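You operate a simulated robot arm through the tools that you are given. There is no shell and no other tool.

Carry out the task below with a simulated robot arm. There is one attempt and no reset: what you move stays moved.

Task
Wind the yellow bobbin full of wire on the coil winder.
Fine: push it home on the spindle, crank till the red pointer meets the green mark, draw it off and stand it on the yellow mat. Set down upright: bobbin.

The check looks at the end state, three seconds after you hand in, the way a careful person would. Anything else that was tipped, shoved, dropped, spilled or broken makes it a failure.

Robot
A 6-joint arm with a two-finger parallel gripper, fixed in place. Base frame: the origin is at the foot of the arm, x ahead of it, y to its left, z up. Lengths are in m, angles in rad, forces in N, time in s.
With the tool pointing down near the work surface it reaches from about 0.3 to 0.66 m from the base axis. Its first joint turns from -2.007 to 2.007 rad. Payload 3.43 kg.
The tool frame sits at the grasp point between the pads (the TCP): z along the fingers, y along the line on which they close. The tips reach 0.034 m beyond it. The gripper opens to 0.128 m. The fingers are 0.024 m wide and 0.012 m thick; the gripper's body (0.048 by 0.13 m) begins 0.096 m behind the TCP.
Orientation is that of the tool frame in the base frame, as a unit quaternion [w, x, y, z]. With the fingers straight down and closing along the base's y, the tool's x points along the base's -x, its y along +y and its z along -z.

Tools
- The arm moves only by the tool send_rows. Its argument "targets" is a list of rows, each a list of 7 numbers: the finger opening in m, from 0 to 0.128, then the shift along the tool's x, y, z in units of 100 mm (1.0 is 100 mm), then the turn, a rotation vector about the tool's x, y, z in units of 180 degrees (1.0 is 180 degrees). In form: [[hand, x, y, z, wx, wy, wz], ...]. A call has 1 to 20 rows; each row is the pose to reach, as a shift and turn from the pose commanded when the call began, along the tool's axes at that moment. A call with a number of a shift or a turn outside -1 to 1 is refused whole. Rows are played at 5 a second. More than 0.05 m and 0.15 rad between two rows, or a gripper value outside its range, and nothing of the call is played. Where a pose cannot be reached the arm comes as near as it can. A force on the tool above 50 N (or 10 N above the force at the start of the call, whichever is more), or a blocked arm, ends the call early, and 0.2 s more pass. The fingers move at their own pace (about 0.153 m/s each) and stop on an object; they squeeze with about 25 N. The grip force told is the motor's: it shows also when the fingers shut on nothing. Time passes only in rows, and 0.2 s behind the last, so rows that repeat a pose let the fingers close. It gives the time, the measured TCP pose, the force on the tool (base axes), the opening and the grip force at its end, in the units of the frame above (readings bear some noise), with the torque about the TCP (base axes, N m) and any sound that the robot's microphone picked up.
- Cameras (640 x 400 px; columns grow to the right, rows downward): "scene" is fixed at [0.2197, 0.6519, 1.4163]; the picture's right is [-0.98, -0.21, 0.00], its down [-0.10, 0.49, -0.86] and it looks along [0.18, -0.85, -0.50] (base axes); focal length 340 px, centre (320, 200). "wrist" rides on the gripper at [0.076, -0.011, -0.16] in the tool frame; the picture's right is [0.15, 0.99, 0.00], its down [-0.88, 0.13, -0.46] and it looks along [-0.45, 0.07, 0.89] (tool axes); focal length 234 px, centre (320, 200). There is no depth. A picture from a camera that has moved, and an enlarged one, comes with that camera's place and axes in the base frame and with its lens.
- snapshot(camera): a new picture of that camera. No time passes.
- slide_trunk(by): slides the trunk up (or, below 0, down) by that many m; the arm rides with it, the base frame stays. It gives what a move gives, with no picture.
- enlarge(camera, box): a new picture of the part [left, top, right, bottom] of that camera's present view, enlarged. No time passes.
- job_done(): hands the job in; it is judged then, once.

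Nothing tells you positions but the pictures and the camera data. Unless the task says otherwise, let go and move clear before handing in.

The tools are called by a JSON object that holds its "method" and its "body". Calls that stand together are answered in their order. send_rows: Moves the arm, as the interface text tells. Its arguments: {"type":"object","properties":{"targets":{"type":"array","items":{"type":"array","items":{"type":"number"}}}},"required":["targets"]} The other tools are called the same way: slide_trunk (by) slides the trunk up or down; snapshot (camera) takes a picture; enlarge (camera, box) takes an enlarged picture of a part of a camera's view; job_done () hands the job in.

At the start:

```text
clock: 0.0
position: [0.3989, -0.1936, 1.1711]
tcp_rot: [0.0, 0.0, 1.0, 0.001]
ft_force: [-0.1, -0.4, -0.6]
torque: [0.02, -0.01, -0.01]
finger_gap: 0.1281
grasp_force: 0.1
trunk travel left (down, up): [-0.825, 0.165]
```

scene: 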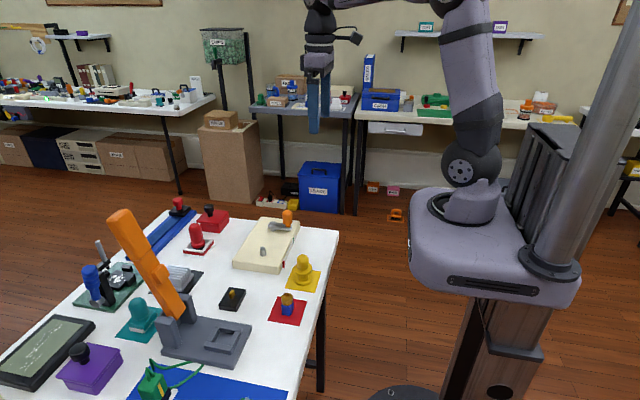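
wrist: 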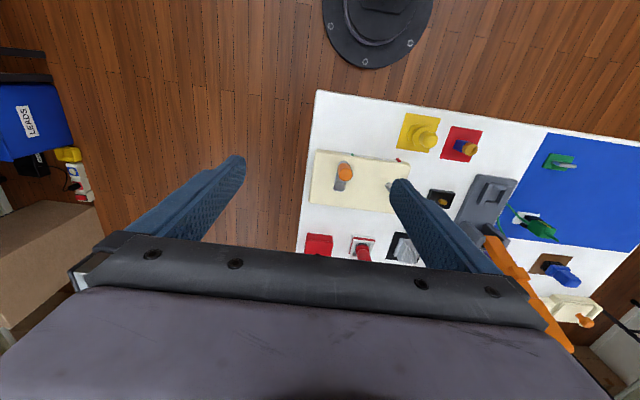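

I see a table with several items: a cream-coloured box with an orange-knobbed crank (probably the coil winder), a yellow object on a yellow mat, and others. I'll look closer before moving.

{"method": "enlarge", "body": {"camera": "scene", "box": [220, 190, 350, 340]}}

{"method": "enlarge", "body": {"camera": "wrist", "box": [290, 80, 530, 270]}}

{"method": "enlarge", "body": {"camera": "scene", "box": [60, 180, 240, 330]}}

```text
2.67 times, centred on (285, 265) of scene
camera zoom: at [0.2197, 0.6519, 1.4163], right [-0.98, -0.21, 0.0], down [-0.1, 0.49, -0.86], along [0.18, -0.85, -0.5], focal length 906 px, centre (413, 27)
```

zoom: 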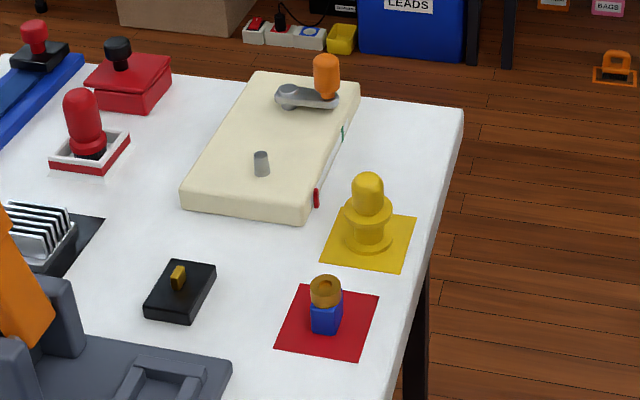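

```text
2.11 times, centred on (410, 175) of wrist
camera zoom: at [0.3216, -0.2047, 1.3316], right [-0.15, 0.99, 0.0], down [0.88, 0.13, 0.46], along [0.45, 0.07, -0.89], focal length 493 px, centre (130, 253)
```

zoom: 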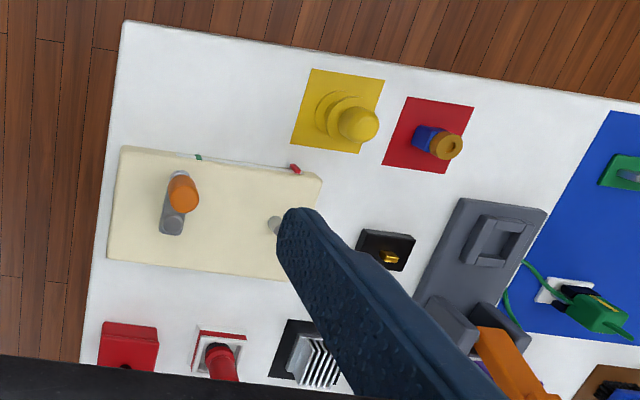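

```text
2.67 times, centred on (150, 255) of scene
camera zoom: at [0.2197, 0.6519, 1.4163], right [-0.98, -0.21, 0.0], down [-0.1, 0.49, -0.86], along [0.18, -0.85, -0.5], focal length 906 px, centre (773, 53)
```

zoom: 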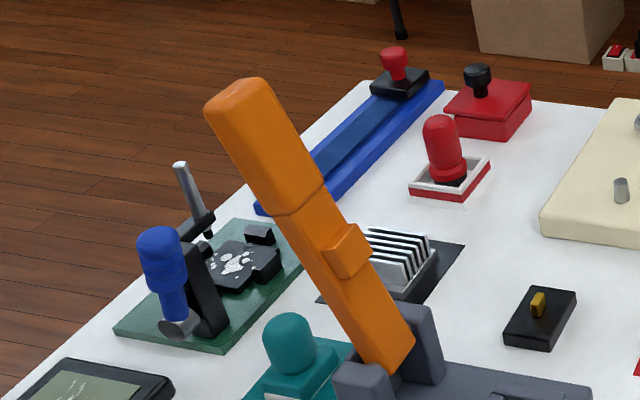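

The table top seems to be at z≈0.80. I place the bobbin on the yellow mat near (0.39, 0.025), the spindle near (0.51, -0.015), and the crank pivot near (0.524, -0.13). I'll move in for a closer view of the winder.

{"method": "send_rows", "body": {"targets": [[0.128, 0.1, 0.22, 0.22, 0, 0, 0], [0.128, 0.2, 0.45, 0.45, 0, 0, 0], [0.128, 0.3, 0.67, 0.67, 0, 0, 0], [0.128, 0.4, 0.9, 0.9, 0, 0, 0], [0.128, 0.4, 0.9, 0.9, 0, 0, 0]]}}

{"method": "snapshot", "body": {"camera": "wrist"}}

{"method": "snapshot", "body": {"camera": "scene"}}

```text
clock: 1.2
position: [0.3561, -0.1039, 1.0816]
tcp_rot: [0.0, 0.001, 1.0, 0.0]
ft_force: [0.7, 0.3, -0.7]
torque: [0.0, 0.0, -0.01]
finger_gap: 0.1283
grasp_force: 0.0
trunk travel left (down, up): [-0.825, 0.165]
```

```text
taken
camera wrist: at [0.28, -0.1154, 1.2416], right [-0.15, 0.99, 0.0], down [0.88, 0.13, 0.46], along [0.45, 0.07, -0.89], focal length 234 px, centre (320, 200)
```

wrist: 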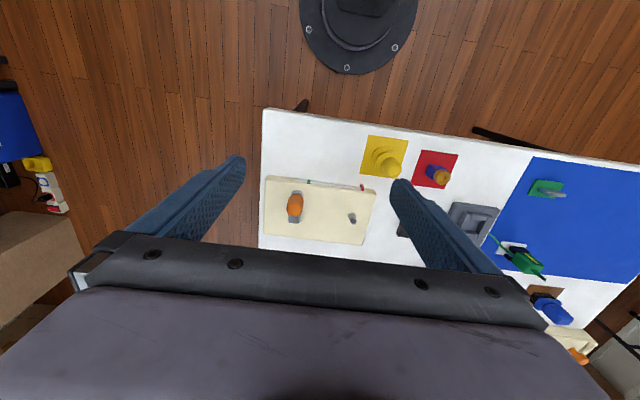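

```text
taken
```

scene: 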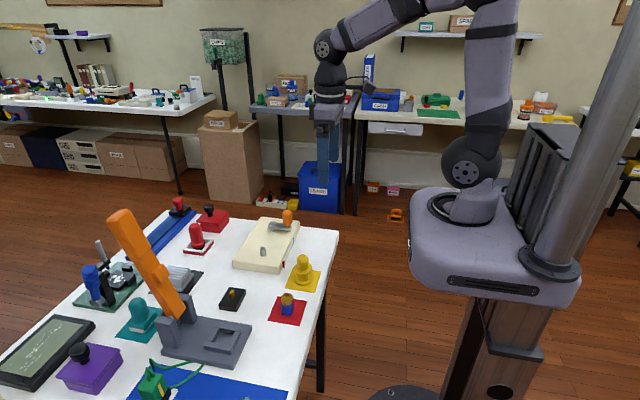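

{"method": "enlarge", "body": {"camera": "wrist", "box": [250, 130, 410, 250]}}

{"method": "enlarge", "body": {"camera": "wrist", "box": [340, 130, 440, 210]}}

{"method": "enlarge", "body": {"camera": "scene", "box": [225, 205, 305, 275]}}

{"method": "enlarge", "body": {"camera": "scene", "box": [270, 240, 335, 300]}}

```text
3.33 times, centred on (330, 190) of wrist
camera zoom: at [0.28, -0.1154, 1.2416], right [-0.15, 0.99, 0.0], down [0.88, 0.13, 0.46], along [0.45, 0.07, -0.89], focal length 781 px, centre (287, 233)
```

zoom: 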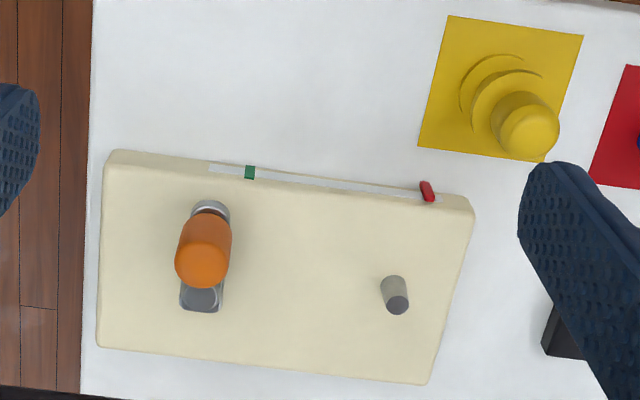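

```text
5.00 times, centred on (390, 170) of wrist
camera zoom: at [0.28, -0.1154, 1.2416], right [-0.15, 0.99, 0.0], down [0.88, 0.13, 0.46], along [0.45, 0.07, -0.89], focal length 1171 px, centre (-30, 350)
```

zoom: 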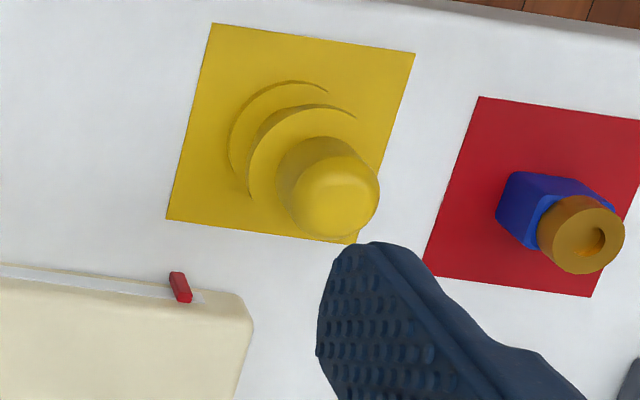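

```text
5.71 times, centred on (265, 240) of scene
camera zoom: at [0.2197, 0.6519, 1.4163], right [-0.98, -0.21, 0.0], down [-0.1, 0.49, -0.86], along [0.18, -0.85, -0.5], focal length 1942 px, centre (634, -29)
```

zoom: 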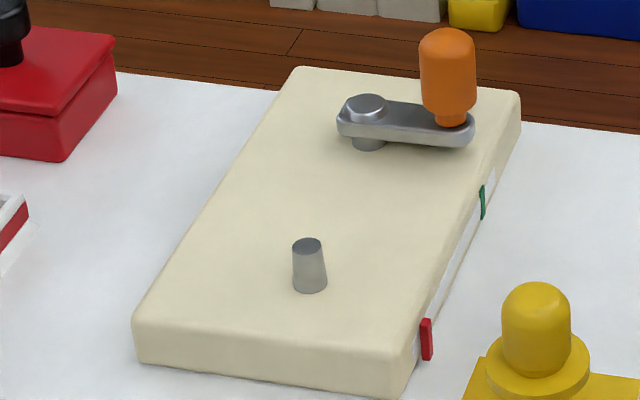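

```text
6.67 times, centred on (302, 270) of scene
camera zoom: at [0.2197, 0.6519, 1.4163], right [-0.98, -0.21, 0.0], down [-0.1, 0.49, -0.86], along [0.18, -0.85, -0.5], focal length 2266 px, centre (437, -267)
```

zoom: 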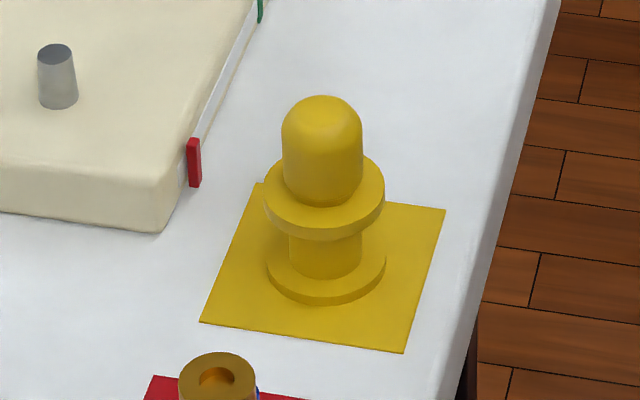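

The winder has a slightly tapered grey spindle, a crank with an orange knob, and a red pointer with a green mark on the side facing the robot. The bobbin has two flanges and a domed knob. I'll move above the bobbin for a precise position.

{"method": "send_rows", "body": {"targets": [[0.128, -0.1, 0.25, 0.12, 0, 0, 0], [0.128, -0.2, 0.5, 0.25, 0, 0, 0], [0.128, -0.3, 0.75, 0.37, 0, 0, 0], [0.128, -0.38, 1.0, 0.5, 0, 0, 0], [0.128, -0.38, 1.0, 0.5, 0, 0, 0]]}}

{"method": "snapshot", "body": {"camera": "wrist"}}

{"method": "enlarge", "body": {"camera": "wrist", "box": [220, 80, 420, 205]}}

```text
clock: 2.4
position: [0.3928, -0.0037, 1.0298]
tcp_rot: [-0.001, 0.0, 1.0, -0.001]
ft_force: [0.0, -0.1, 0.5]
torque: [0.02, -0.02, 0.01]
finger_gap: 0.128
grasp_force: 0.1
trunk travel left (down, up): [-0.825, 0.165]
```

```text
taken
camera wrist: at [0.3173, -0.0141, 1.1917], right [-0.15, 0.99, 0.0], down [0.88, 0.13, 0.46], along [0.45, 0.07, -0.89], focal length 234 px, centre (320, 200)
```

wrist: 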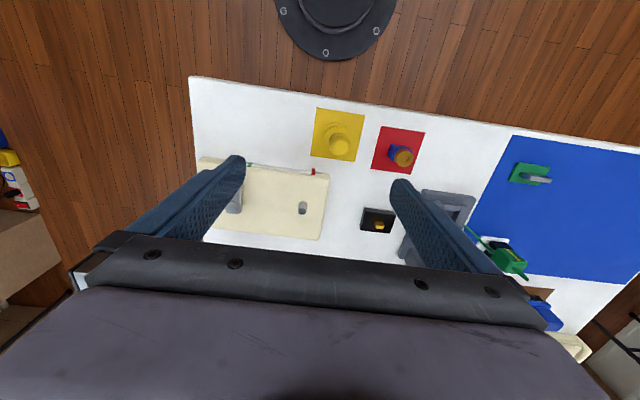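

```text
3.20 times, centred on (320, 142) of wrist
camera zoom: at [0.3173, -0.0141, 1.1917], right [-0.15, 0.99, 0.0], down [0.88, 0.13, 0.46], along [0.45, 0.07, -0.89], focal length 749 px, centre (320, 384)
```

zoom: 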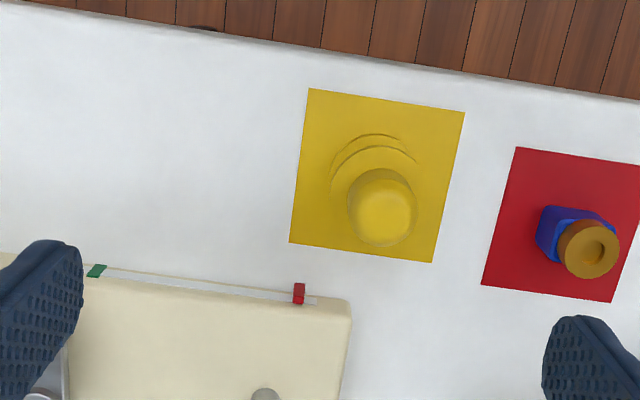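

The bobbin axis comes out at about (0.394, 0.025). I'll move directly above it, lower a bit, and check alignment.

{"method": "send_rows", "body": {"targets": [[0.1, 0.0, 0.15, 0.2, 0, 0, 0], [0.08, 0.0, 0.29, 0.45, 0, 0, 0], [0.08, 0.0, 0.29, 0.45, 0, 0, 0]]}}

{"method": "snapshot", "body": {"camera": "wrist"}}

{"method": "enlarge", "body": {"camera": "wrist", "box": [220, 80, 420, 205]}}

{"method": "enlarge", "body": {"camera": "scene", "box": [240, 180, 350, 300]}}

```text
clock: 3.2
position: [0.3953, 0.0251, 0.9847]
tcp_rot: [0.0, 0.0, 1.0, 0.0]
ft_force: [0.1, 0.5, -0.8]
torque: [-0.05, 0.01, -0.06]
finger_gap: 0.08
grasp_force: 0.1
trunk travel left (down, up): [-0.825, 0.165]
```

```text
taken
camera wrist: at [0.3182, 0.0145, 1.1453], right [-0.15, 0.99, 0.0], down [0.88, 0.13, 0.46], along [0.45, 0.07, -0.89], focal length 234 px, centre (320, 200)
```

wrist: 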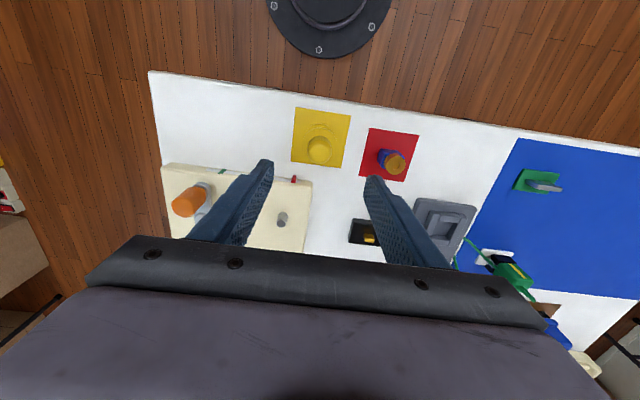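

```text
3.20 times, centred on (320, 142) of wrist
camera zoom: at [0.3182, 0.0145, 1.1453], right [-0.15, 0.99, 0.0], down [0.88, 0.13, 0.46], along [0.45, 0.07, -0.89], focal length 749 px, centre (320, 384)
```

zoom: 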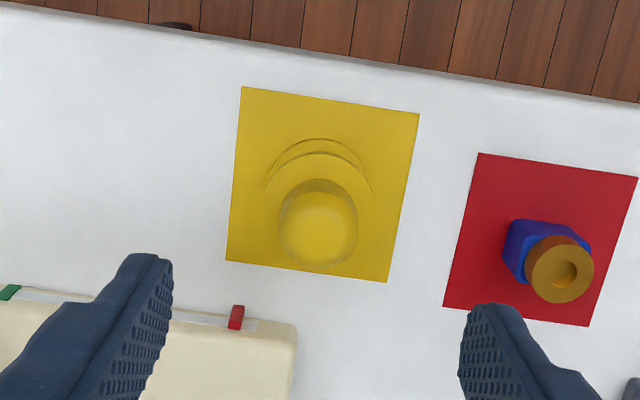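

```text
3.33 times, centred on (295, 240) of scene
camera zoom: at [0.2197, 0.6519, 1.4163], right [-0.98, -0.21, 0.0], down [-0.1, 0.49, -0.86], along [0.18, -0.85, -0.5], focal length 1133 px, centre (403, 67)
```

zoom: 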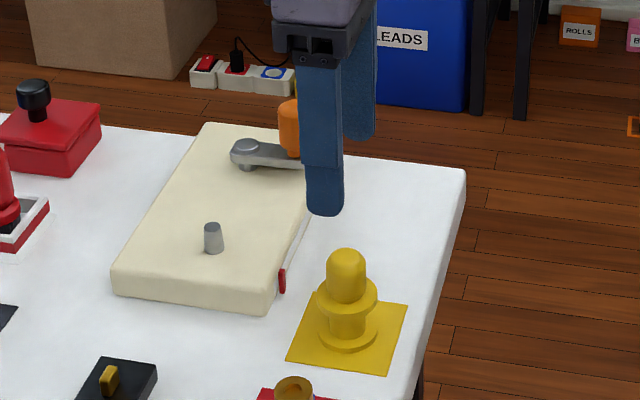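

{"method": "enlarge", "body": {"camera": "scene", "box": [284, 248, 324, 290]}}

{"method": "enlarge", "body": {"camera": "scene", "box": [232, 205, 302, 275]}}

{"method": "enlarge", "body": {"camera": "wrist", "box": [160, 160, 320, 260]}}

```text
9.52 times, centred on (304, 269) of scene
camera zoom: at [0.2197, 0.6519, 1.4163], right [-0.98, -0.21, 0.0], down [-0.1, 0.49, -0.86], along [0.18, -0.85, -0.5], focal length 3237 px, centre (472, -457)
```

zoom: 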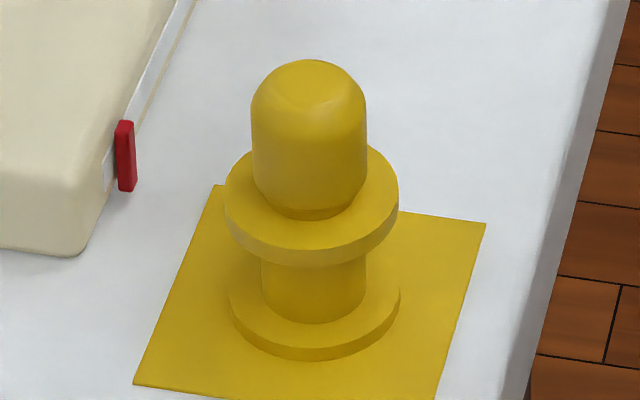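

```text
5.71 times, centred on (267, 240) of scene
camera zoom: at [0.2197, 0.6519, 1.4163], right [-0.98, -0.21, 0.0], down [-0.1, 0.49, -0.86], along [0.18, -0.85, -0.5], focal length 1942 px, centre (623, -29)
```

zoom: 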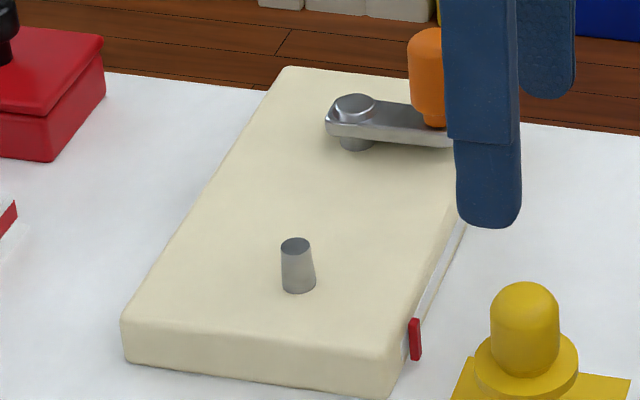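

```text
4.00 times, centred on (240, 210) of wrist
camera zoom: at [0.3182, 0.0145, 1.1453], right [-0.15, 0.99, 0.0], down [0.88, 0.13, 0.46], along [0.45, 0.07, -0.89], focal length 937 px, centre (640, 160)
```

zoom: 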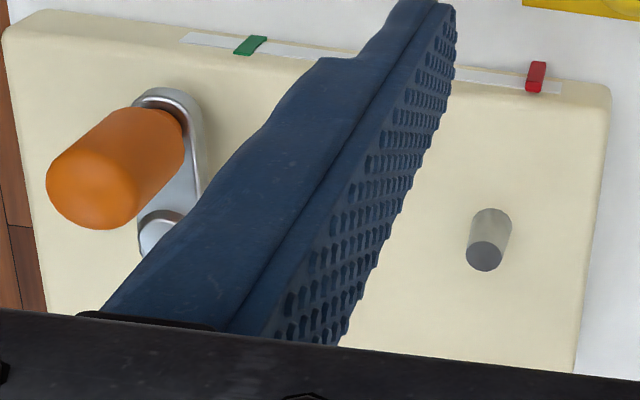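

Geometry so far: upper flange top z≈0.842, knob about 30 mm across, spindle top near (0.513, -0.013, 0.856), and box top z≈0.833. I'll hover near the spindle first to refine its position before grasping.

{"method": "send_rows", "body": {"targets": [[0.128, -0.33, -0.13, 0, 0, 0, 0], [0.128, -0.67, -0.26, 0, 0, 0, 0], [0.128, -1.0, -0.39, 0, 0, 0, 0], [0.128, -1.0, -0.39, 0, 0, 0, 0], [0.128, -1.0, -0.39, 0, 0, 0, 0]]}}

{"method": "snapshot", "body": {"camera": "wrist"}}

{"method": "enlarge", "body": {"camera": "wrist", "box": [240, 100, 400, 200]}}

{"method": "enlarge", "body": {"camera": "wrist", "box": [80, 100, 280, 225]}}

```text
clock: 4.4
position: [0.4957, -0.0139, 0.9855]
tcp_rot: [0.0, 0.0, 1.0, 0.001]
ft_force: [-0.2, -0.5, 0.5]
torque: [0.0, -0.02, -0.02]
finger_gap: 0.1281
grasp_force: 0.1
trunk travel left (down, up): [-0.825, 0.165]
```

```text
taken
camera wrist: at [0.4187, -0.0254, 1.1464], right [-0.15, 0.99, 0.0], down [0.88, 0.13, 0.46], along [0.45, 0.07, -0.89], focal length 234 px, centre (320, 200)
```

wrist: 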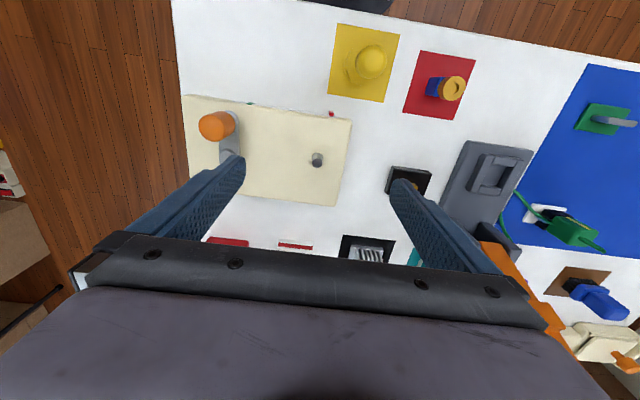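

```text
4.00 times, centred on (320, 150) of wrist
camera zoom: at [0.4187, -0.0254, 1.1464], right [-0.15, 0.99, 0.0], down [0.88, 0.13, 0.46], along [0.45, 0.07, -0.89], focal length 937 px, centre (320, 400)
```

zoom: 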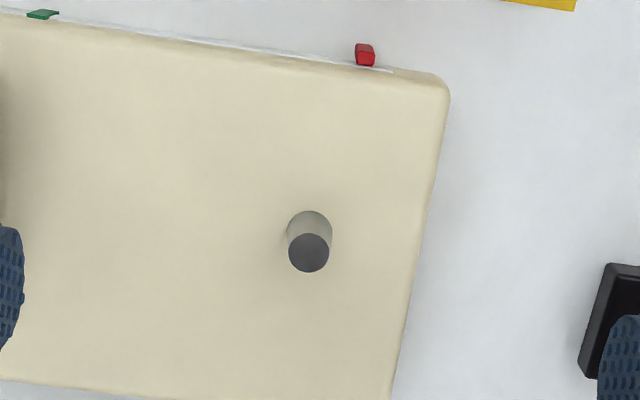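

```text
3.20 times, centred on (180, 162) of wrist
camera zoom: at [0.4187, -0.0254, 1.1464], right [-0.15, 0.99, 0.0], down [0.88, 0.13, 0.46], along [0.45, 0.07, -0.89], focal length 749 px, centre (768, 320)
```

zoom: 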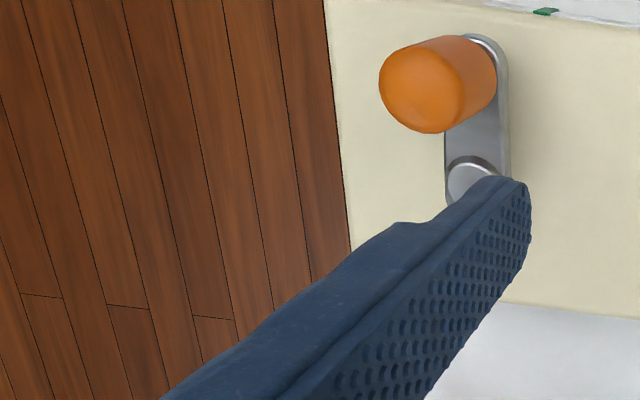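

The spindle sits at (0.514, -0.0145), which is +0.1195/-0.039 m from the pose directly over the bobbin. I'll go back over the bobbin and descend around its knob.

{"method": "send_rows", "body": {"targets": [[0.128, 0.33, 0.13, 0, 0, 0, 0], [0.1, 0.67, 0.26, 0, 0, 0, 0], [0.08, 1.0, 0.39, 0, 0, 0, 0], [0.08, 1.0, 0.39, 0.2, 0, 0, 0], [0.08, 1.0, 0.39, 0.5, 0, 0, 0], [0.08, 1.0, 0.39, 0.7, 0, 0, 0], [0.08, 1.0, 0.39, 0.7, 0, 0, 0], [0.08, 1.0, 0.39, 0.7, 0, 0, 0]]}}

{"method": "snapshot", "body": {"camera": "wrist"}}

{"method": "enlarge", "body": {"camera": "wrist", "box": [240, 110, 400, 210]}}

{"method": "enlarge", "body": {"camera": "scene", "box": [264, 220, 344, 290]}}

```text
clock: 6.2
position: [0.3957, 0.0271, 0.9157]
tcp_rot: [0.0, 0.0, 1.0, 0.0]
ft_force: [1.2, -0.8, 0.7]
torque: [-0.02, 0.0, 0.03]
finger_gap: 0.0799
grasp_force: 0.0
trunk travel left (down, up): [-0.825, 0.165]
```

```text
taken
camera wrist: at [0.3196, 0.0143, 1.0763], right [-0.15, 0.99, 0.0], down [0.88, 0.13, 0.46], along [0.45, 0.07, -0.89], focal length 234 px, centre (320, 200)
```

wrist: 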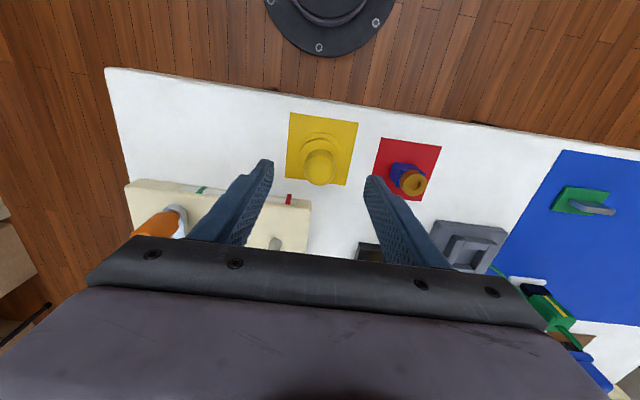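

```text
4.00 times, centred on (320, 160) of wrist
camera zoom: at [0.3196, 0.0143, 1.0763], right [-0.15, 0.99, 0.0], down [0.88, 0.13, 0.46], along [0.45, 0.07, -0.89], focal length 937 px, centre (320, 360)
```

zoom: 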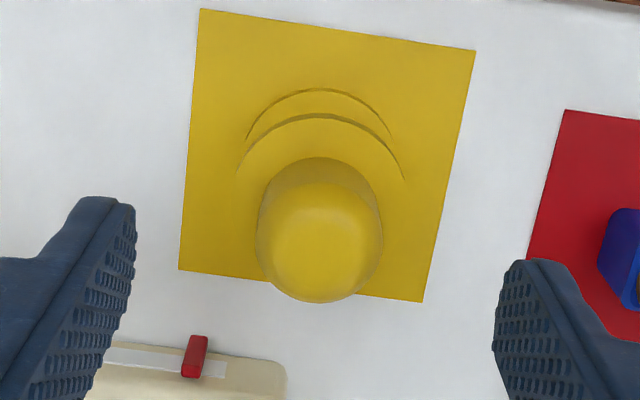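

```text
5.71 times, centred on (304, 255) of scene
camera zoom: at [0.2197, 0.6519, 1.4163], right [-0.98, -0.21, 0.0], down [-0.1, 0.49, -0.86], along [0.18, -0.85, -0.5], focal length 1942 px, centre (411, -114)
```

zoom: 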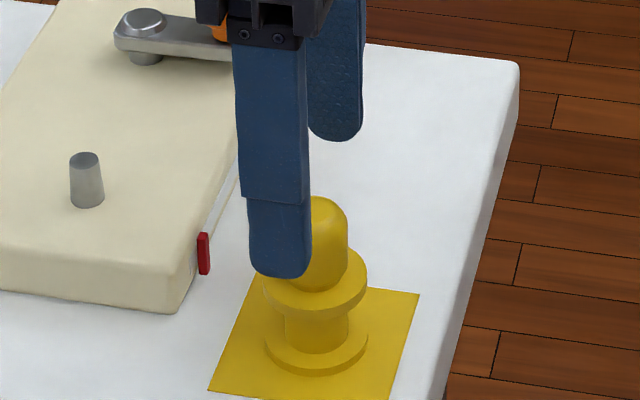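

The knob is centred under the gripper. I'll descend to about z=0.880, with the tips just above the flange, and close.

{"method": "send_rows", "body": {"targets": [[0.08, 0, 0, 0.2, 0, 0, 0], [0.08, 0, 0, 0.36, 0, 0, 0], [0.08, 0, 0, 0.36, 0, 0, 0]]}}

{"method": "enlarge", "body": {"camera": "scene", "box": [264, 220, 344, 290]}}

{"method": "enlarge", "body": {"camera": "wrist", "box": [240, 110, 400, 210]}}

```text
clock: 7.0
position: [0.3959, 0.0265, 0.8778]
tcp_rot: [-0.001, 0.0, 1.0, 0.0]
ft_force: [-0.5, -0.2, 1.1]
torque: [0.01, -0.01, 0.01]
finger_gap: 0.0802
grasp_force: 0.1
trunk travel left (down, up): [-0.825, 0.165]
```

```text
5.71 times, centred on (304, 255) of scene
camera zoom: at [0.2197, 0.6519, 1.4163], right [-0.98, -0.21, 0.0], down [-0.1, 0.49, -0.86], along [0.18, -0.85, -0.5], focal length 1942 px, centre (411, -114)
```

zoom: 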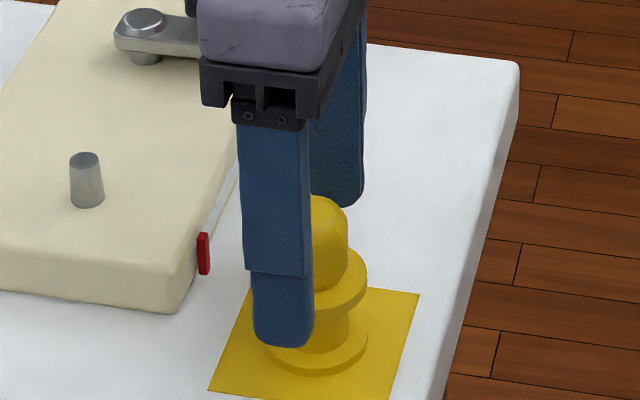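

```text
4.00 times, centred on (320, 160) of wrist
camera zoom: at [0.3194, 0.0151, 1.0396], right [-0.15, 0.99, 0.0], down [0.88, 0.13, 0.46], along [0.45, 0.07, -0.89], focal length 937 px, centre (320, 360)
```

zoom: 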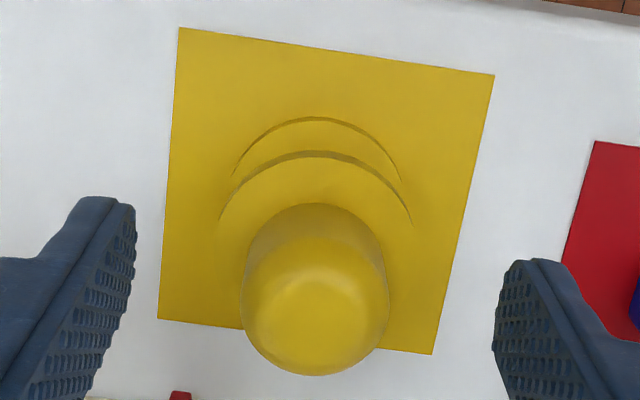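

{"method": "send_rows", "body": {"targets": [[0.03, 0, 0, 0, 0, 0, 0], [0.0, 0, 0, 0, 0, 0, 0], [0.0, 0, 0, 0, 0, 0, 0], [0.0, 0, 0, 0, 0, 0, 0]]}}

{"method": "enlarge", "body": {"camera": "wrist", "box": [240, 110, 400, 210]}}

{"method": "enlarge", "body": {"camera": "scene", "box": [264, 220, 344, 290]}}

```text
clock: 8.0
position: [0.3963, 0.0261, 0.8792]
tcp_rot: [0.0, 0.0, 1.0, 0.001]
ft_force: [0.1, -0.3, -0.5]
torque: [0.02, 0.0, 0.01]
finger_gap: 0.0284
grasp_force: 25.0
trunk travel left (down, up): [-0.825, 0.165]
```

```text
4.00 times, centred on (320, 160) of wrist
camera zoom: at [0.3194, 0.015, 1.0398], right [-0.15, 0.99, 0.0], down [0.88, 0.13, 0.46], along [0.45, 0.07, -0.89], focal length 937 px, centre (320, 360)
```

zoom: 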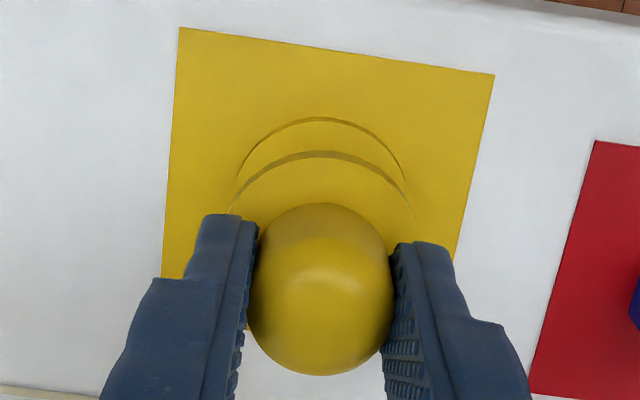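

```text
5.71 times, centred on (304, 255) of scene
camera zoom: at [0.2197, 0.6519, 1.4163], right [-0.98, -0.21, 0.0], down [-0.1, 0.49, -0.86], along [0.18, -0.85, -0.5], focal length 1942 px, centre (411, -114)
```

zoom: 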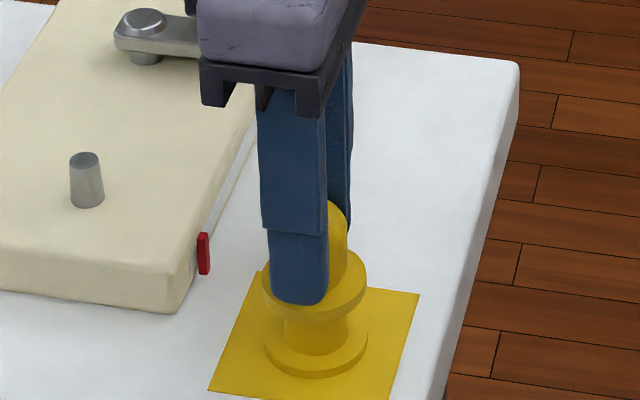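

The bobbin is gripped at a gap of 28 mm with the tips just over the flange. I'll lift it 80 mm and carry it towards the spindle.

{"method": "send_rows", "body": {"targets": [[0.0, 0, 0, -0.2, 0, 0, 0], [0.0, 0, 0, -0.5, 0, 0, 0], [0.0, 0, 0, -0.8, 0, 0, 0], [0.0, -0.3, -0.1, -0.8, 0, 0, 0], [0.0, -0.6, -0.2, -0.8, 0, 0, 0], [0.0, -0.6, -0.2, -0.8, 0, 0, 0]]}}

{"method": "snapshot", "body": {"camera": "scene"}}

{"method": "snapshot", "body": {"camera": "wrist"}}

```text
clock: 9.4
position: [0.4555, 0.0045, 0.9601]
tcp_rot: [0.0, 0.0, 1.0, -0.001]
ft_force: [0.5, 0.6, -0.7]
torque: [0.05, 0.02, 0.01]
finger_gap: 0.0285
grasp_force: 25.1
trunk travel left (down, up): [-0.825, 0.165]
```

```text
taken
```

scene: 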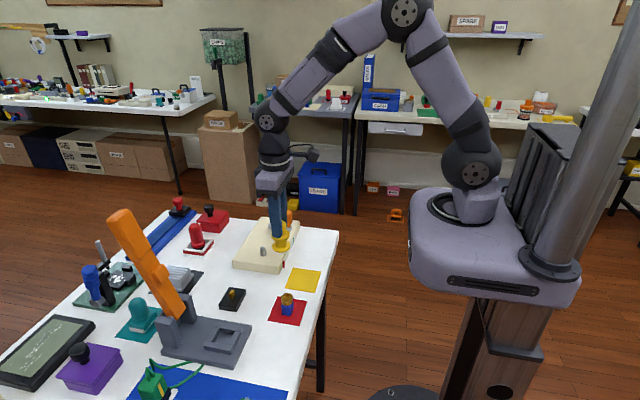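

```text
taken
camera wrist: at [0.3799, -0.0066, 1.1209], right [-0.15, 0.99, 0.0], down [0.88, 0.13, 0.46], along [0.45, 0.07, -0.89], focal length 234 px, centre (320, 200)
```

wrist: 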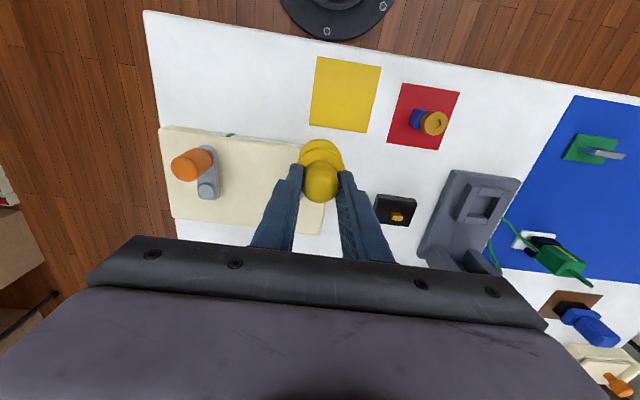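

{"method": "send_rows", "body": {"targets": [[0.0, -0.3, -0.1, 0, 0, 0, 0], [0.0, -0.6, -0.193, 0, 0, 0, 0], [0.0, -0.6, -0.193, 0, 0, 0, 0], [0.0, -0.6, -0.193, 0, 0, 0, 0]]}}

{"method": "enlarge", "body": {"camera": "scene", "box": [224, 180, 314, 280]}}

{"method": "enlarge", "body": {"camera": "wrist", "box": [240, 100, 400, 200]}}

{"method": "enlarge", "body": {"camera": "scene", "box": [240, 215, 300, 265]}}

```text
clock: 10.4
position: [0.5148, -0.0117, 0.9592]
tcp_rot: [0.0, 0.0, 1.0, 0.0]
ft_force: [-0.4, -0.1, -0.4]
torque: [0.02, 0.0, 0.03]
finger_gap: 0.0286
grasp_force: 25.3
trunk travel left (down, up): [-0.825, 0.165]
```

```text
4.00 times, centred on (269, 230) of scene
camera zoom: at [0.2197, 0.6519, 1.4163], right [-0.98, -0.21, 0.0], down [-0.1, 0.49, -0.86], along [0.18, -0.85, -0.5], focal length 1360 px, centre (524, 80)
```

zoom: 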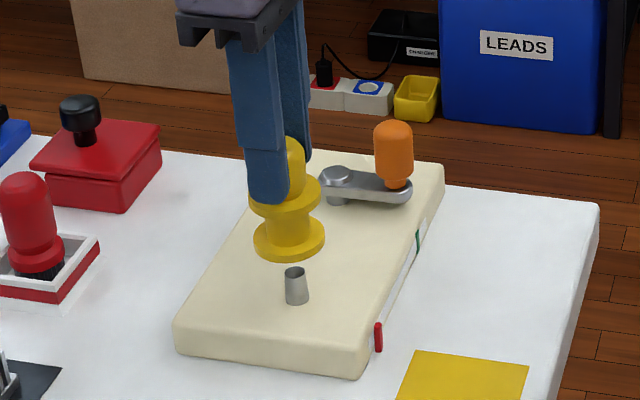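

```text
4.00 times, centred on (320, 150) of wrist
camera zoom: at [0.4394, -0.0237, 1.1204], right [-0.15, 0.99, 0.0], down [0.88, 0.13, 0.46], along [0.45, 0.07, -0.89], focal length 937 px, centre (320, 400)
```

zoom: 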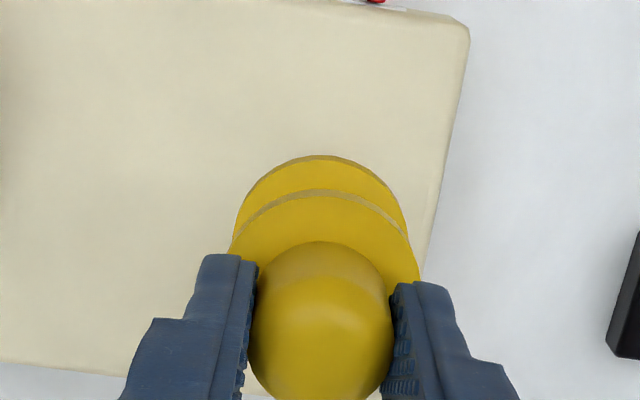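

```text
8.00 times, centred on (270, 240) of scene
camera zoom: at [0.2197, 0.6519, 1.4163], right [-0.98, -0.21, 0.0], down [-0.1, 0.49, -0.86], along [0.18, -0.85, -0.5], focal length 2719 px, centre (720, -120)
```

zoom: 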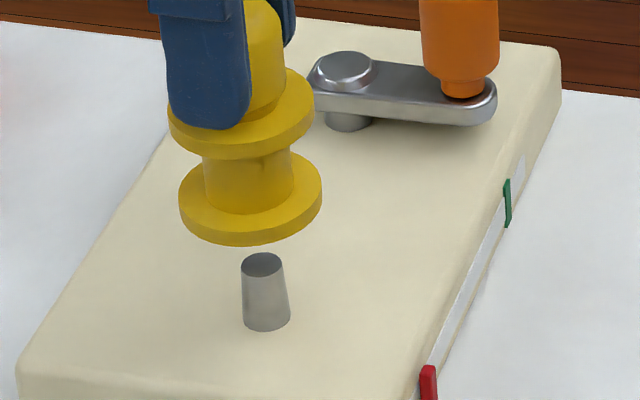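

The bobbin hangs about 25 mm above the spindle and looks well placed. I'll lower it to just above the spindle tip and compare axes more exactly.

{"method": "send_rows", "body": {"targets": [[0.0, 0, 0, 0.1, 0, 0, 0], [0.0, 0, 0, 0.18, 0, 0, 0], [0.0, 0, 0, 0.18, 0, 0, 0]]}}

{"method": "enlarge", "body": {"camera": "scene", "box": [245, 220, 285, 265]}}

{"method": "enlarge", "body": {"camera": "wrist", "box": [260, 120, 380, 195]}}

```text
clock: 11.2
position: [0.5163, -0.0138, 0.9416]
tcp_rot: [0.0, 0.001, 1.0, 0.0]
ft_force: [-0.2, -1.0, -0.9]
torque: [0.01, 0.01, 0.02]
finger_gap: 0.0284
grasp_force: 25.3
trunk travel left (down, up): [-0.825, 0.165]
```

```text
8.89 times, centred on (265, 242) of scene
camera zoom: at [0.2197, 0.6519, 1.4163], right [-0.98, -0.21, 0.0], down [-0.1, 0.49, -0.86], along [0.18, -0.85, -0.5], focal length 3021 px, centre (809, -178)
```

zoom: 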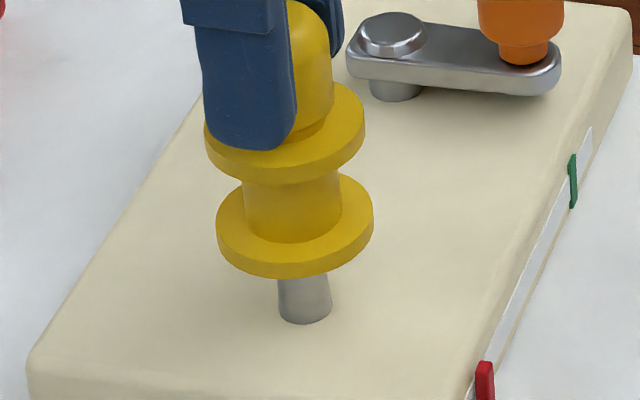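

```text
5.33 times, centred on (320, 158) of wrist
camera zoom: at [0.4392, -0.0247, 1.1022], right [-0.15, 0.99, 0.0], down [0.88, 0.13, 0.46], along [0.45, 0.07, -0.89], focal length 1249 px, centre (320, 427)
```

zoom: 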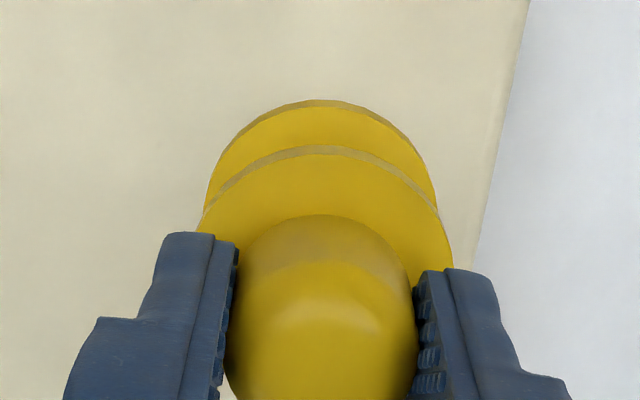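

Both views put the bobbin axis within about 1 mm of the spindle axis. I'll lower it slowly onto the tip, with a 0.4 mm correction in y.

{"method": "send_rows", "body": {"targets": [[0.0, 0, -0.004, 0.03, 0, 0, 0], [0.0, 0, -0.004, 0.06, 0, 0, 0], [0.0, 0, -0.004, 0.09, 0, 0, 0], [0.0, 0, -0.004, 0.12, 0, 0, 0], [0.0, 0, -0.004, 0.15, 0, 0, 0], [0.0, 0, -0.004, 0.15, 0, 0, 0]]}}

{"method": "enlarge", "body": {"camera": "scene", "box": [245, 220, 285, 265]}}

{"method": "enlarge", "body": {"camera": "wrist", "box": [260, 120, 380, 195]}}

```text
clock: 12.6
position: [0.5157, -0.0129, 0.9257]
tcp_rot: [0.0, 0.0, 1.0, -0.001]
ft_force: [0.3, -1.2, 0.6]
torque: [0.01, 0.02, -0.01]
finger_gap: 0.0286
grasp_force: 25.0
trunk travel left (down, up): [-0.825, 0.165]
```

```text
8.89 times, centred on (265, 242) of scene
camera zoom: at [0.2197, 0.6519, 1.4163], right [-0.98, -0.21, 0.0], down [-0.1, 0.49, -0.86], along [0.18, -0.85, -0.5], focal length 3021 px, centre (809, -178)
```

zoom: 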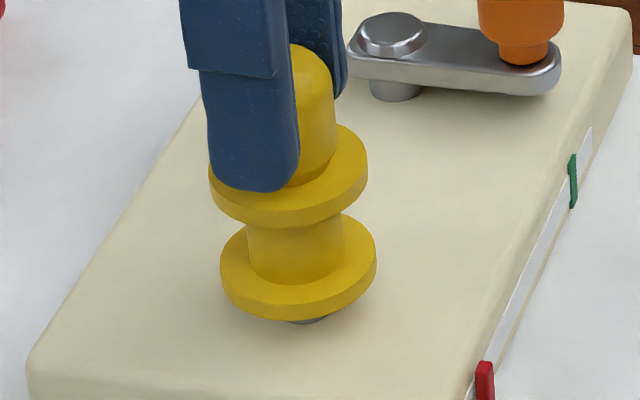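

```text
5.33 times, centred on (320, 158) of wrist
camera zoom: at [0.4395, -0.0249, 1.0873], right [-0.15, 0.99, 0.0], down [0.88, 0.13, 0.46], along [0.45, 0.07, -0.89], focal length 1249 px, centre (320, 427)
```

zoom: 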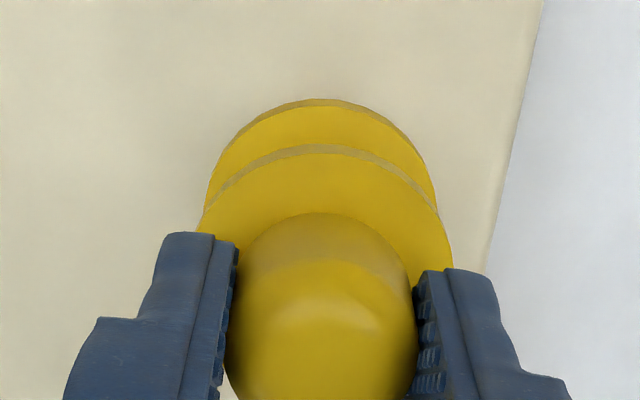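

No contact force, and the bobbin is over the tip. I'll keep lowering it gradually.

{"method": "send_rows", "body": {"targets": [[0.0, 0, 0, 0.03, 0, 0, 0], [0.0, 0, 0, 0.06, 0, 0, 0], [0.0, 0, 0, 0.09, 0, 0, 0], [0.0, 0, 0, 0.12, 0, 0, 0], [0.0, 0, 0, 0.12, 0, 0, 0]]}}

{"method": "enlarge", "body": {"camera": "scene", "box": [245, 220, 285, 265]}}

```text
clock: 13.8
position: [0.516, -0.0155, 0.9148]
tcp_rot: [0.0, 0.0, 1.0, 0.0]
ft_force: [0.5, -0.8, 2.2]
torque: [-0.04, -0.03, 0.01]
finger_gap: 0.0284
grasp_force: 24.8
trunk travel left (down, up): [-0.825, 0.165]
```

```text
8.89 times, centred on (265, 242) of scene
camera zoom: at [0.2197, 0.6519, 1.4163], right [-0.98, -0.21, 0.0], down [-0.1, 0.49, -0.86], along [0.18, -0.85, -0.5], focal length 3021 px, centre (809, -178)
```

zoom: 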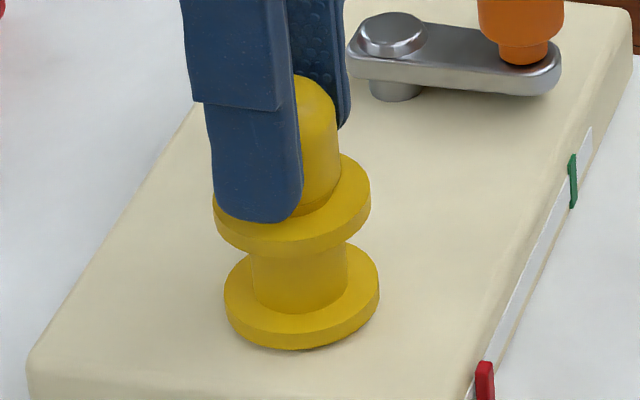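

{"method": "send_rows", "body": {"targets": [[0.0, 0, 0, 0.01, 0, 0, 0], [0.0, 0, 0, 0.02, 0, 0, 0], [0.0, 0, 0, 0.03, 0, 0, 0], [0.0, 0, 0, 0.04, 0, 0, 0], [0.0, 0, 0, 0.05, 0, 0, 0], [0.0, 0, 0, 0.05, 0, 0, 0]]}}

{"method": "enlarge", "body": {"camera": "scene", "box": [245, 220, 285, 265]}}

{"method": "enlarge", "body": {"camera": "wrist", "box": [260, 120, 380, 195]}}

```text
clock: 15.2
position: [0.5159, -0.0152, 0.9097]
tcp_rot: [0.002, 0.0, 1.0, 0.0]
ft_force: [-0.8, -5.3, 15.1]
torque: [-0.45, 0.27, 0.01]
finger_gap: 0.0285
grasp_force: 24.8
trunk travel left (down, up): [-0.825, 0.165]
```

```text
8.89 times, centred on (265, 242) of scene
camera zoom: at [0.2197, 0.6519, 1.4163], right [-0.98, -0.21, 0.0], down [-0.1, 0.49, -0.86], along [0.18, -0.85, -0.5], focal length 3021 px, centre (809, -178)
```

zoom: 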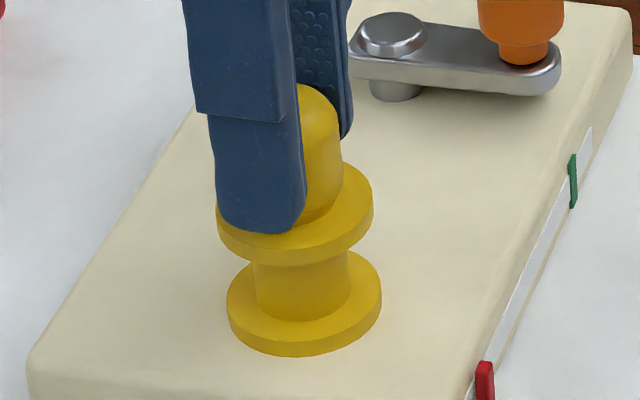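

```text
5.33 times, centred on (320, 158) of wrist
camera zoom: at [0.4387, -0.0261, 1.0715], right [-0.15, 0.99, 0.0], down [0.88, 0.13, 0.46], along [0.45, 0.07, -0.89], focal length 1249 px, centre (320, 427)
```

zoom: 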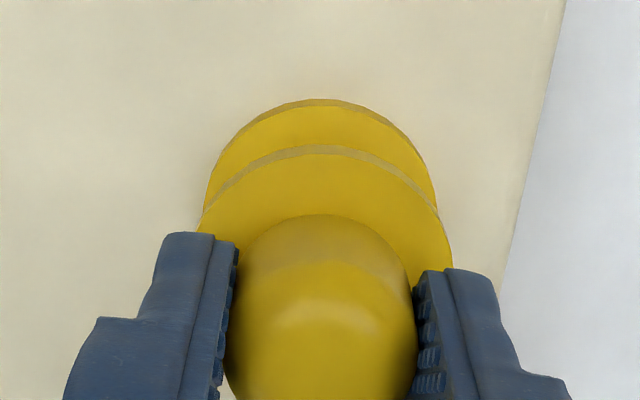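

The bobbin is nearly down, with 15 N of resistance. I'll press a little more to be sure it is home.

{"method": "send_rows", "body": {"targets": [[0.0, 0, 0, 0.005, 0, 0, 0], [0.0, 0, 0, 0.01, 0, 0, 0], [0.0, 0, 0, 0.015, 0, 0, 0], [0.0, 0, 0, 0.02, 0, 0, 0], [0.0, 0, 0, 0.025, 0, 0, 0], [0.0, 0, 0, 0.025, 0, 0, 0]]}}

{"method": "enlarge", "body": {"camera": "scene", "box": [245, 220, 285, 265]}}

```text
clock: 16.6
position: [0.5153, -0.0146, 0.9099]
tcp_rot: [0.001, 0.0, 1.0, 0.0]
ft_force: [3.5, -5.3, 18.8]
torque: [-0.51, -0.17, 0.02]
finger_gap: 0.0287
grasp_force: 25.0
trunk travel left (down, up): [-0.825, 0.165]
```

```text
8.89 times, centred on (265, 242) of scene
camera zoom: at [0.2197, 0.6519, 1.4163], right [-0.98, -0.21, 0.0], down [-0.1, 0.49, -0.86], along [0.18, -0.85, -0.5], focal length 3021 px, centre (809, -178)
```

zoom: 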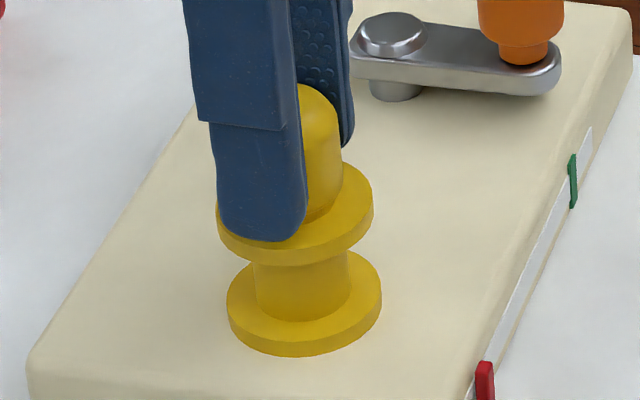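

{"method": "send_rows", "body": {"targets": [[0.0, 0, 0, 0.01, 0, 0, 0], [0.0, 0, 0, 0.02, 0, 0, 0], [0.0, 0, 0, 0.03, 0, 0, 0], [0.0, 0, 0, 0.04, 0, 0, 0], [0.0, 0, 0, 0.04, 0, 0, 0]]}}

{"method": "enlarge", "body": {"camera": "scene", "box": [245, 220, 285, 265]}}

```text
clock: 17.8
position: [0.5144, -0.0149, 0.9031]
tcp_rot: [0.001, 0.0, 1.0, -0.001]
ft_force: [4.2, -2.6, 18.9]
torque: [-0.16, -0.17, -0.01]
finger_gap: 0.0285
grasp_force: 25.1
trunk travel left (down, up): [-0.825, 0.165]
```

```text
8.89 times, centred on (265, 242) of scene
camera zoom: at [0.2197, 0.6519, 1.4163], right [-0.98, -0.21, 0.0], down [-0.1, 0.49, -0.86], along [0.18, -0.85, -0.5], focal length 3021 px, centre (809, -178)
```

zoom: 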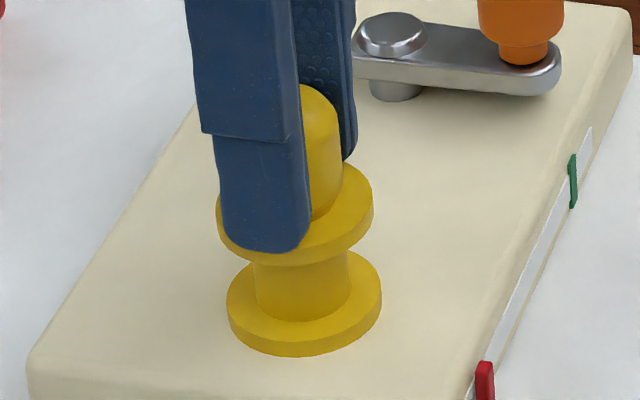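

The fingers slid down the knob while the bobbin held still, so it seems to be on the stop. I'll continue until the tips bear on the flange, so the push acts directly.

{"method": "send_rows", "body": {"targets": [[0.0, 0, 0, 0.01, 0, 0, 0], [0.0, 0, 0, 0.02, 0, 0, 0], [0.0, 0, 0, 0.03, 0, 0, 0], [0.0, 0, 0, 0.04, 0, 0, 0], [0.0, 0, 0, 0.04, 0, 0, 0]]}}

{"method": "enlarge", "body": {"camera": "scene", "box": [245, 220, 285, 265]}}

{"method": "enlarge", "body": {"camera": "wrist", "box": [260, 120, 380, 195]}}

```text
clock: 19.0
position: [0.5152, -0.0149, 0.9031]
tcp_rot: [0.005, 0.0, 1.0, 0.0]
ft_force: [-3.8, -4.4, 44.4]
torque: [-0.17, 0.9, 0.0]
finger_gap: 0.0286
grasp_force: 25.0
trunk travel left (down, up): [-0.825, 0.165]
```

```text
8.89 times, centred on (265, 242) of scene
camera zoom: at [0.2197, 0.6519, 1.4163], right [-0.98, -0.21, 0.0], down [-0.1, 0.49, -0.86], along [0.18, -0.85, -0.5], focal length 3021 px, centre (809, -178)
```

zoom: 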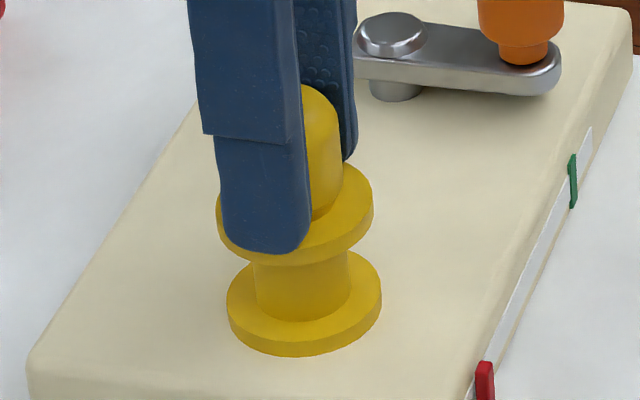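

```text
5.33 times, centred on (320, 158) of wrist
camera zoom: at [0.4366, -0.0261, 1.0638], right [-0.15, 0.99, 0.0], down [0.88, 0.13, 0.46], along [0.46, 0.07, -0.89], focal length 1249 px, centre (320, 427)
```

zoom: 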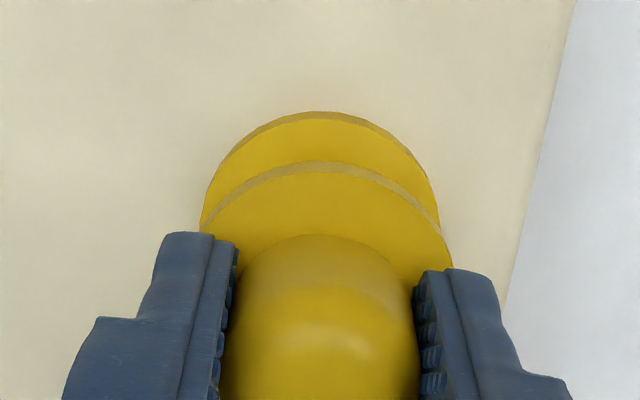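

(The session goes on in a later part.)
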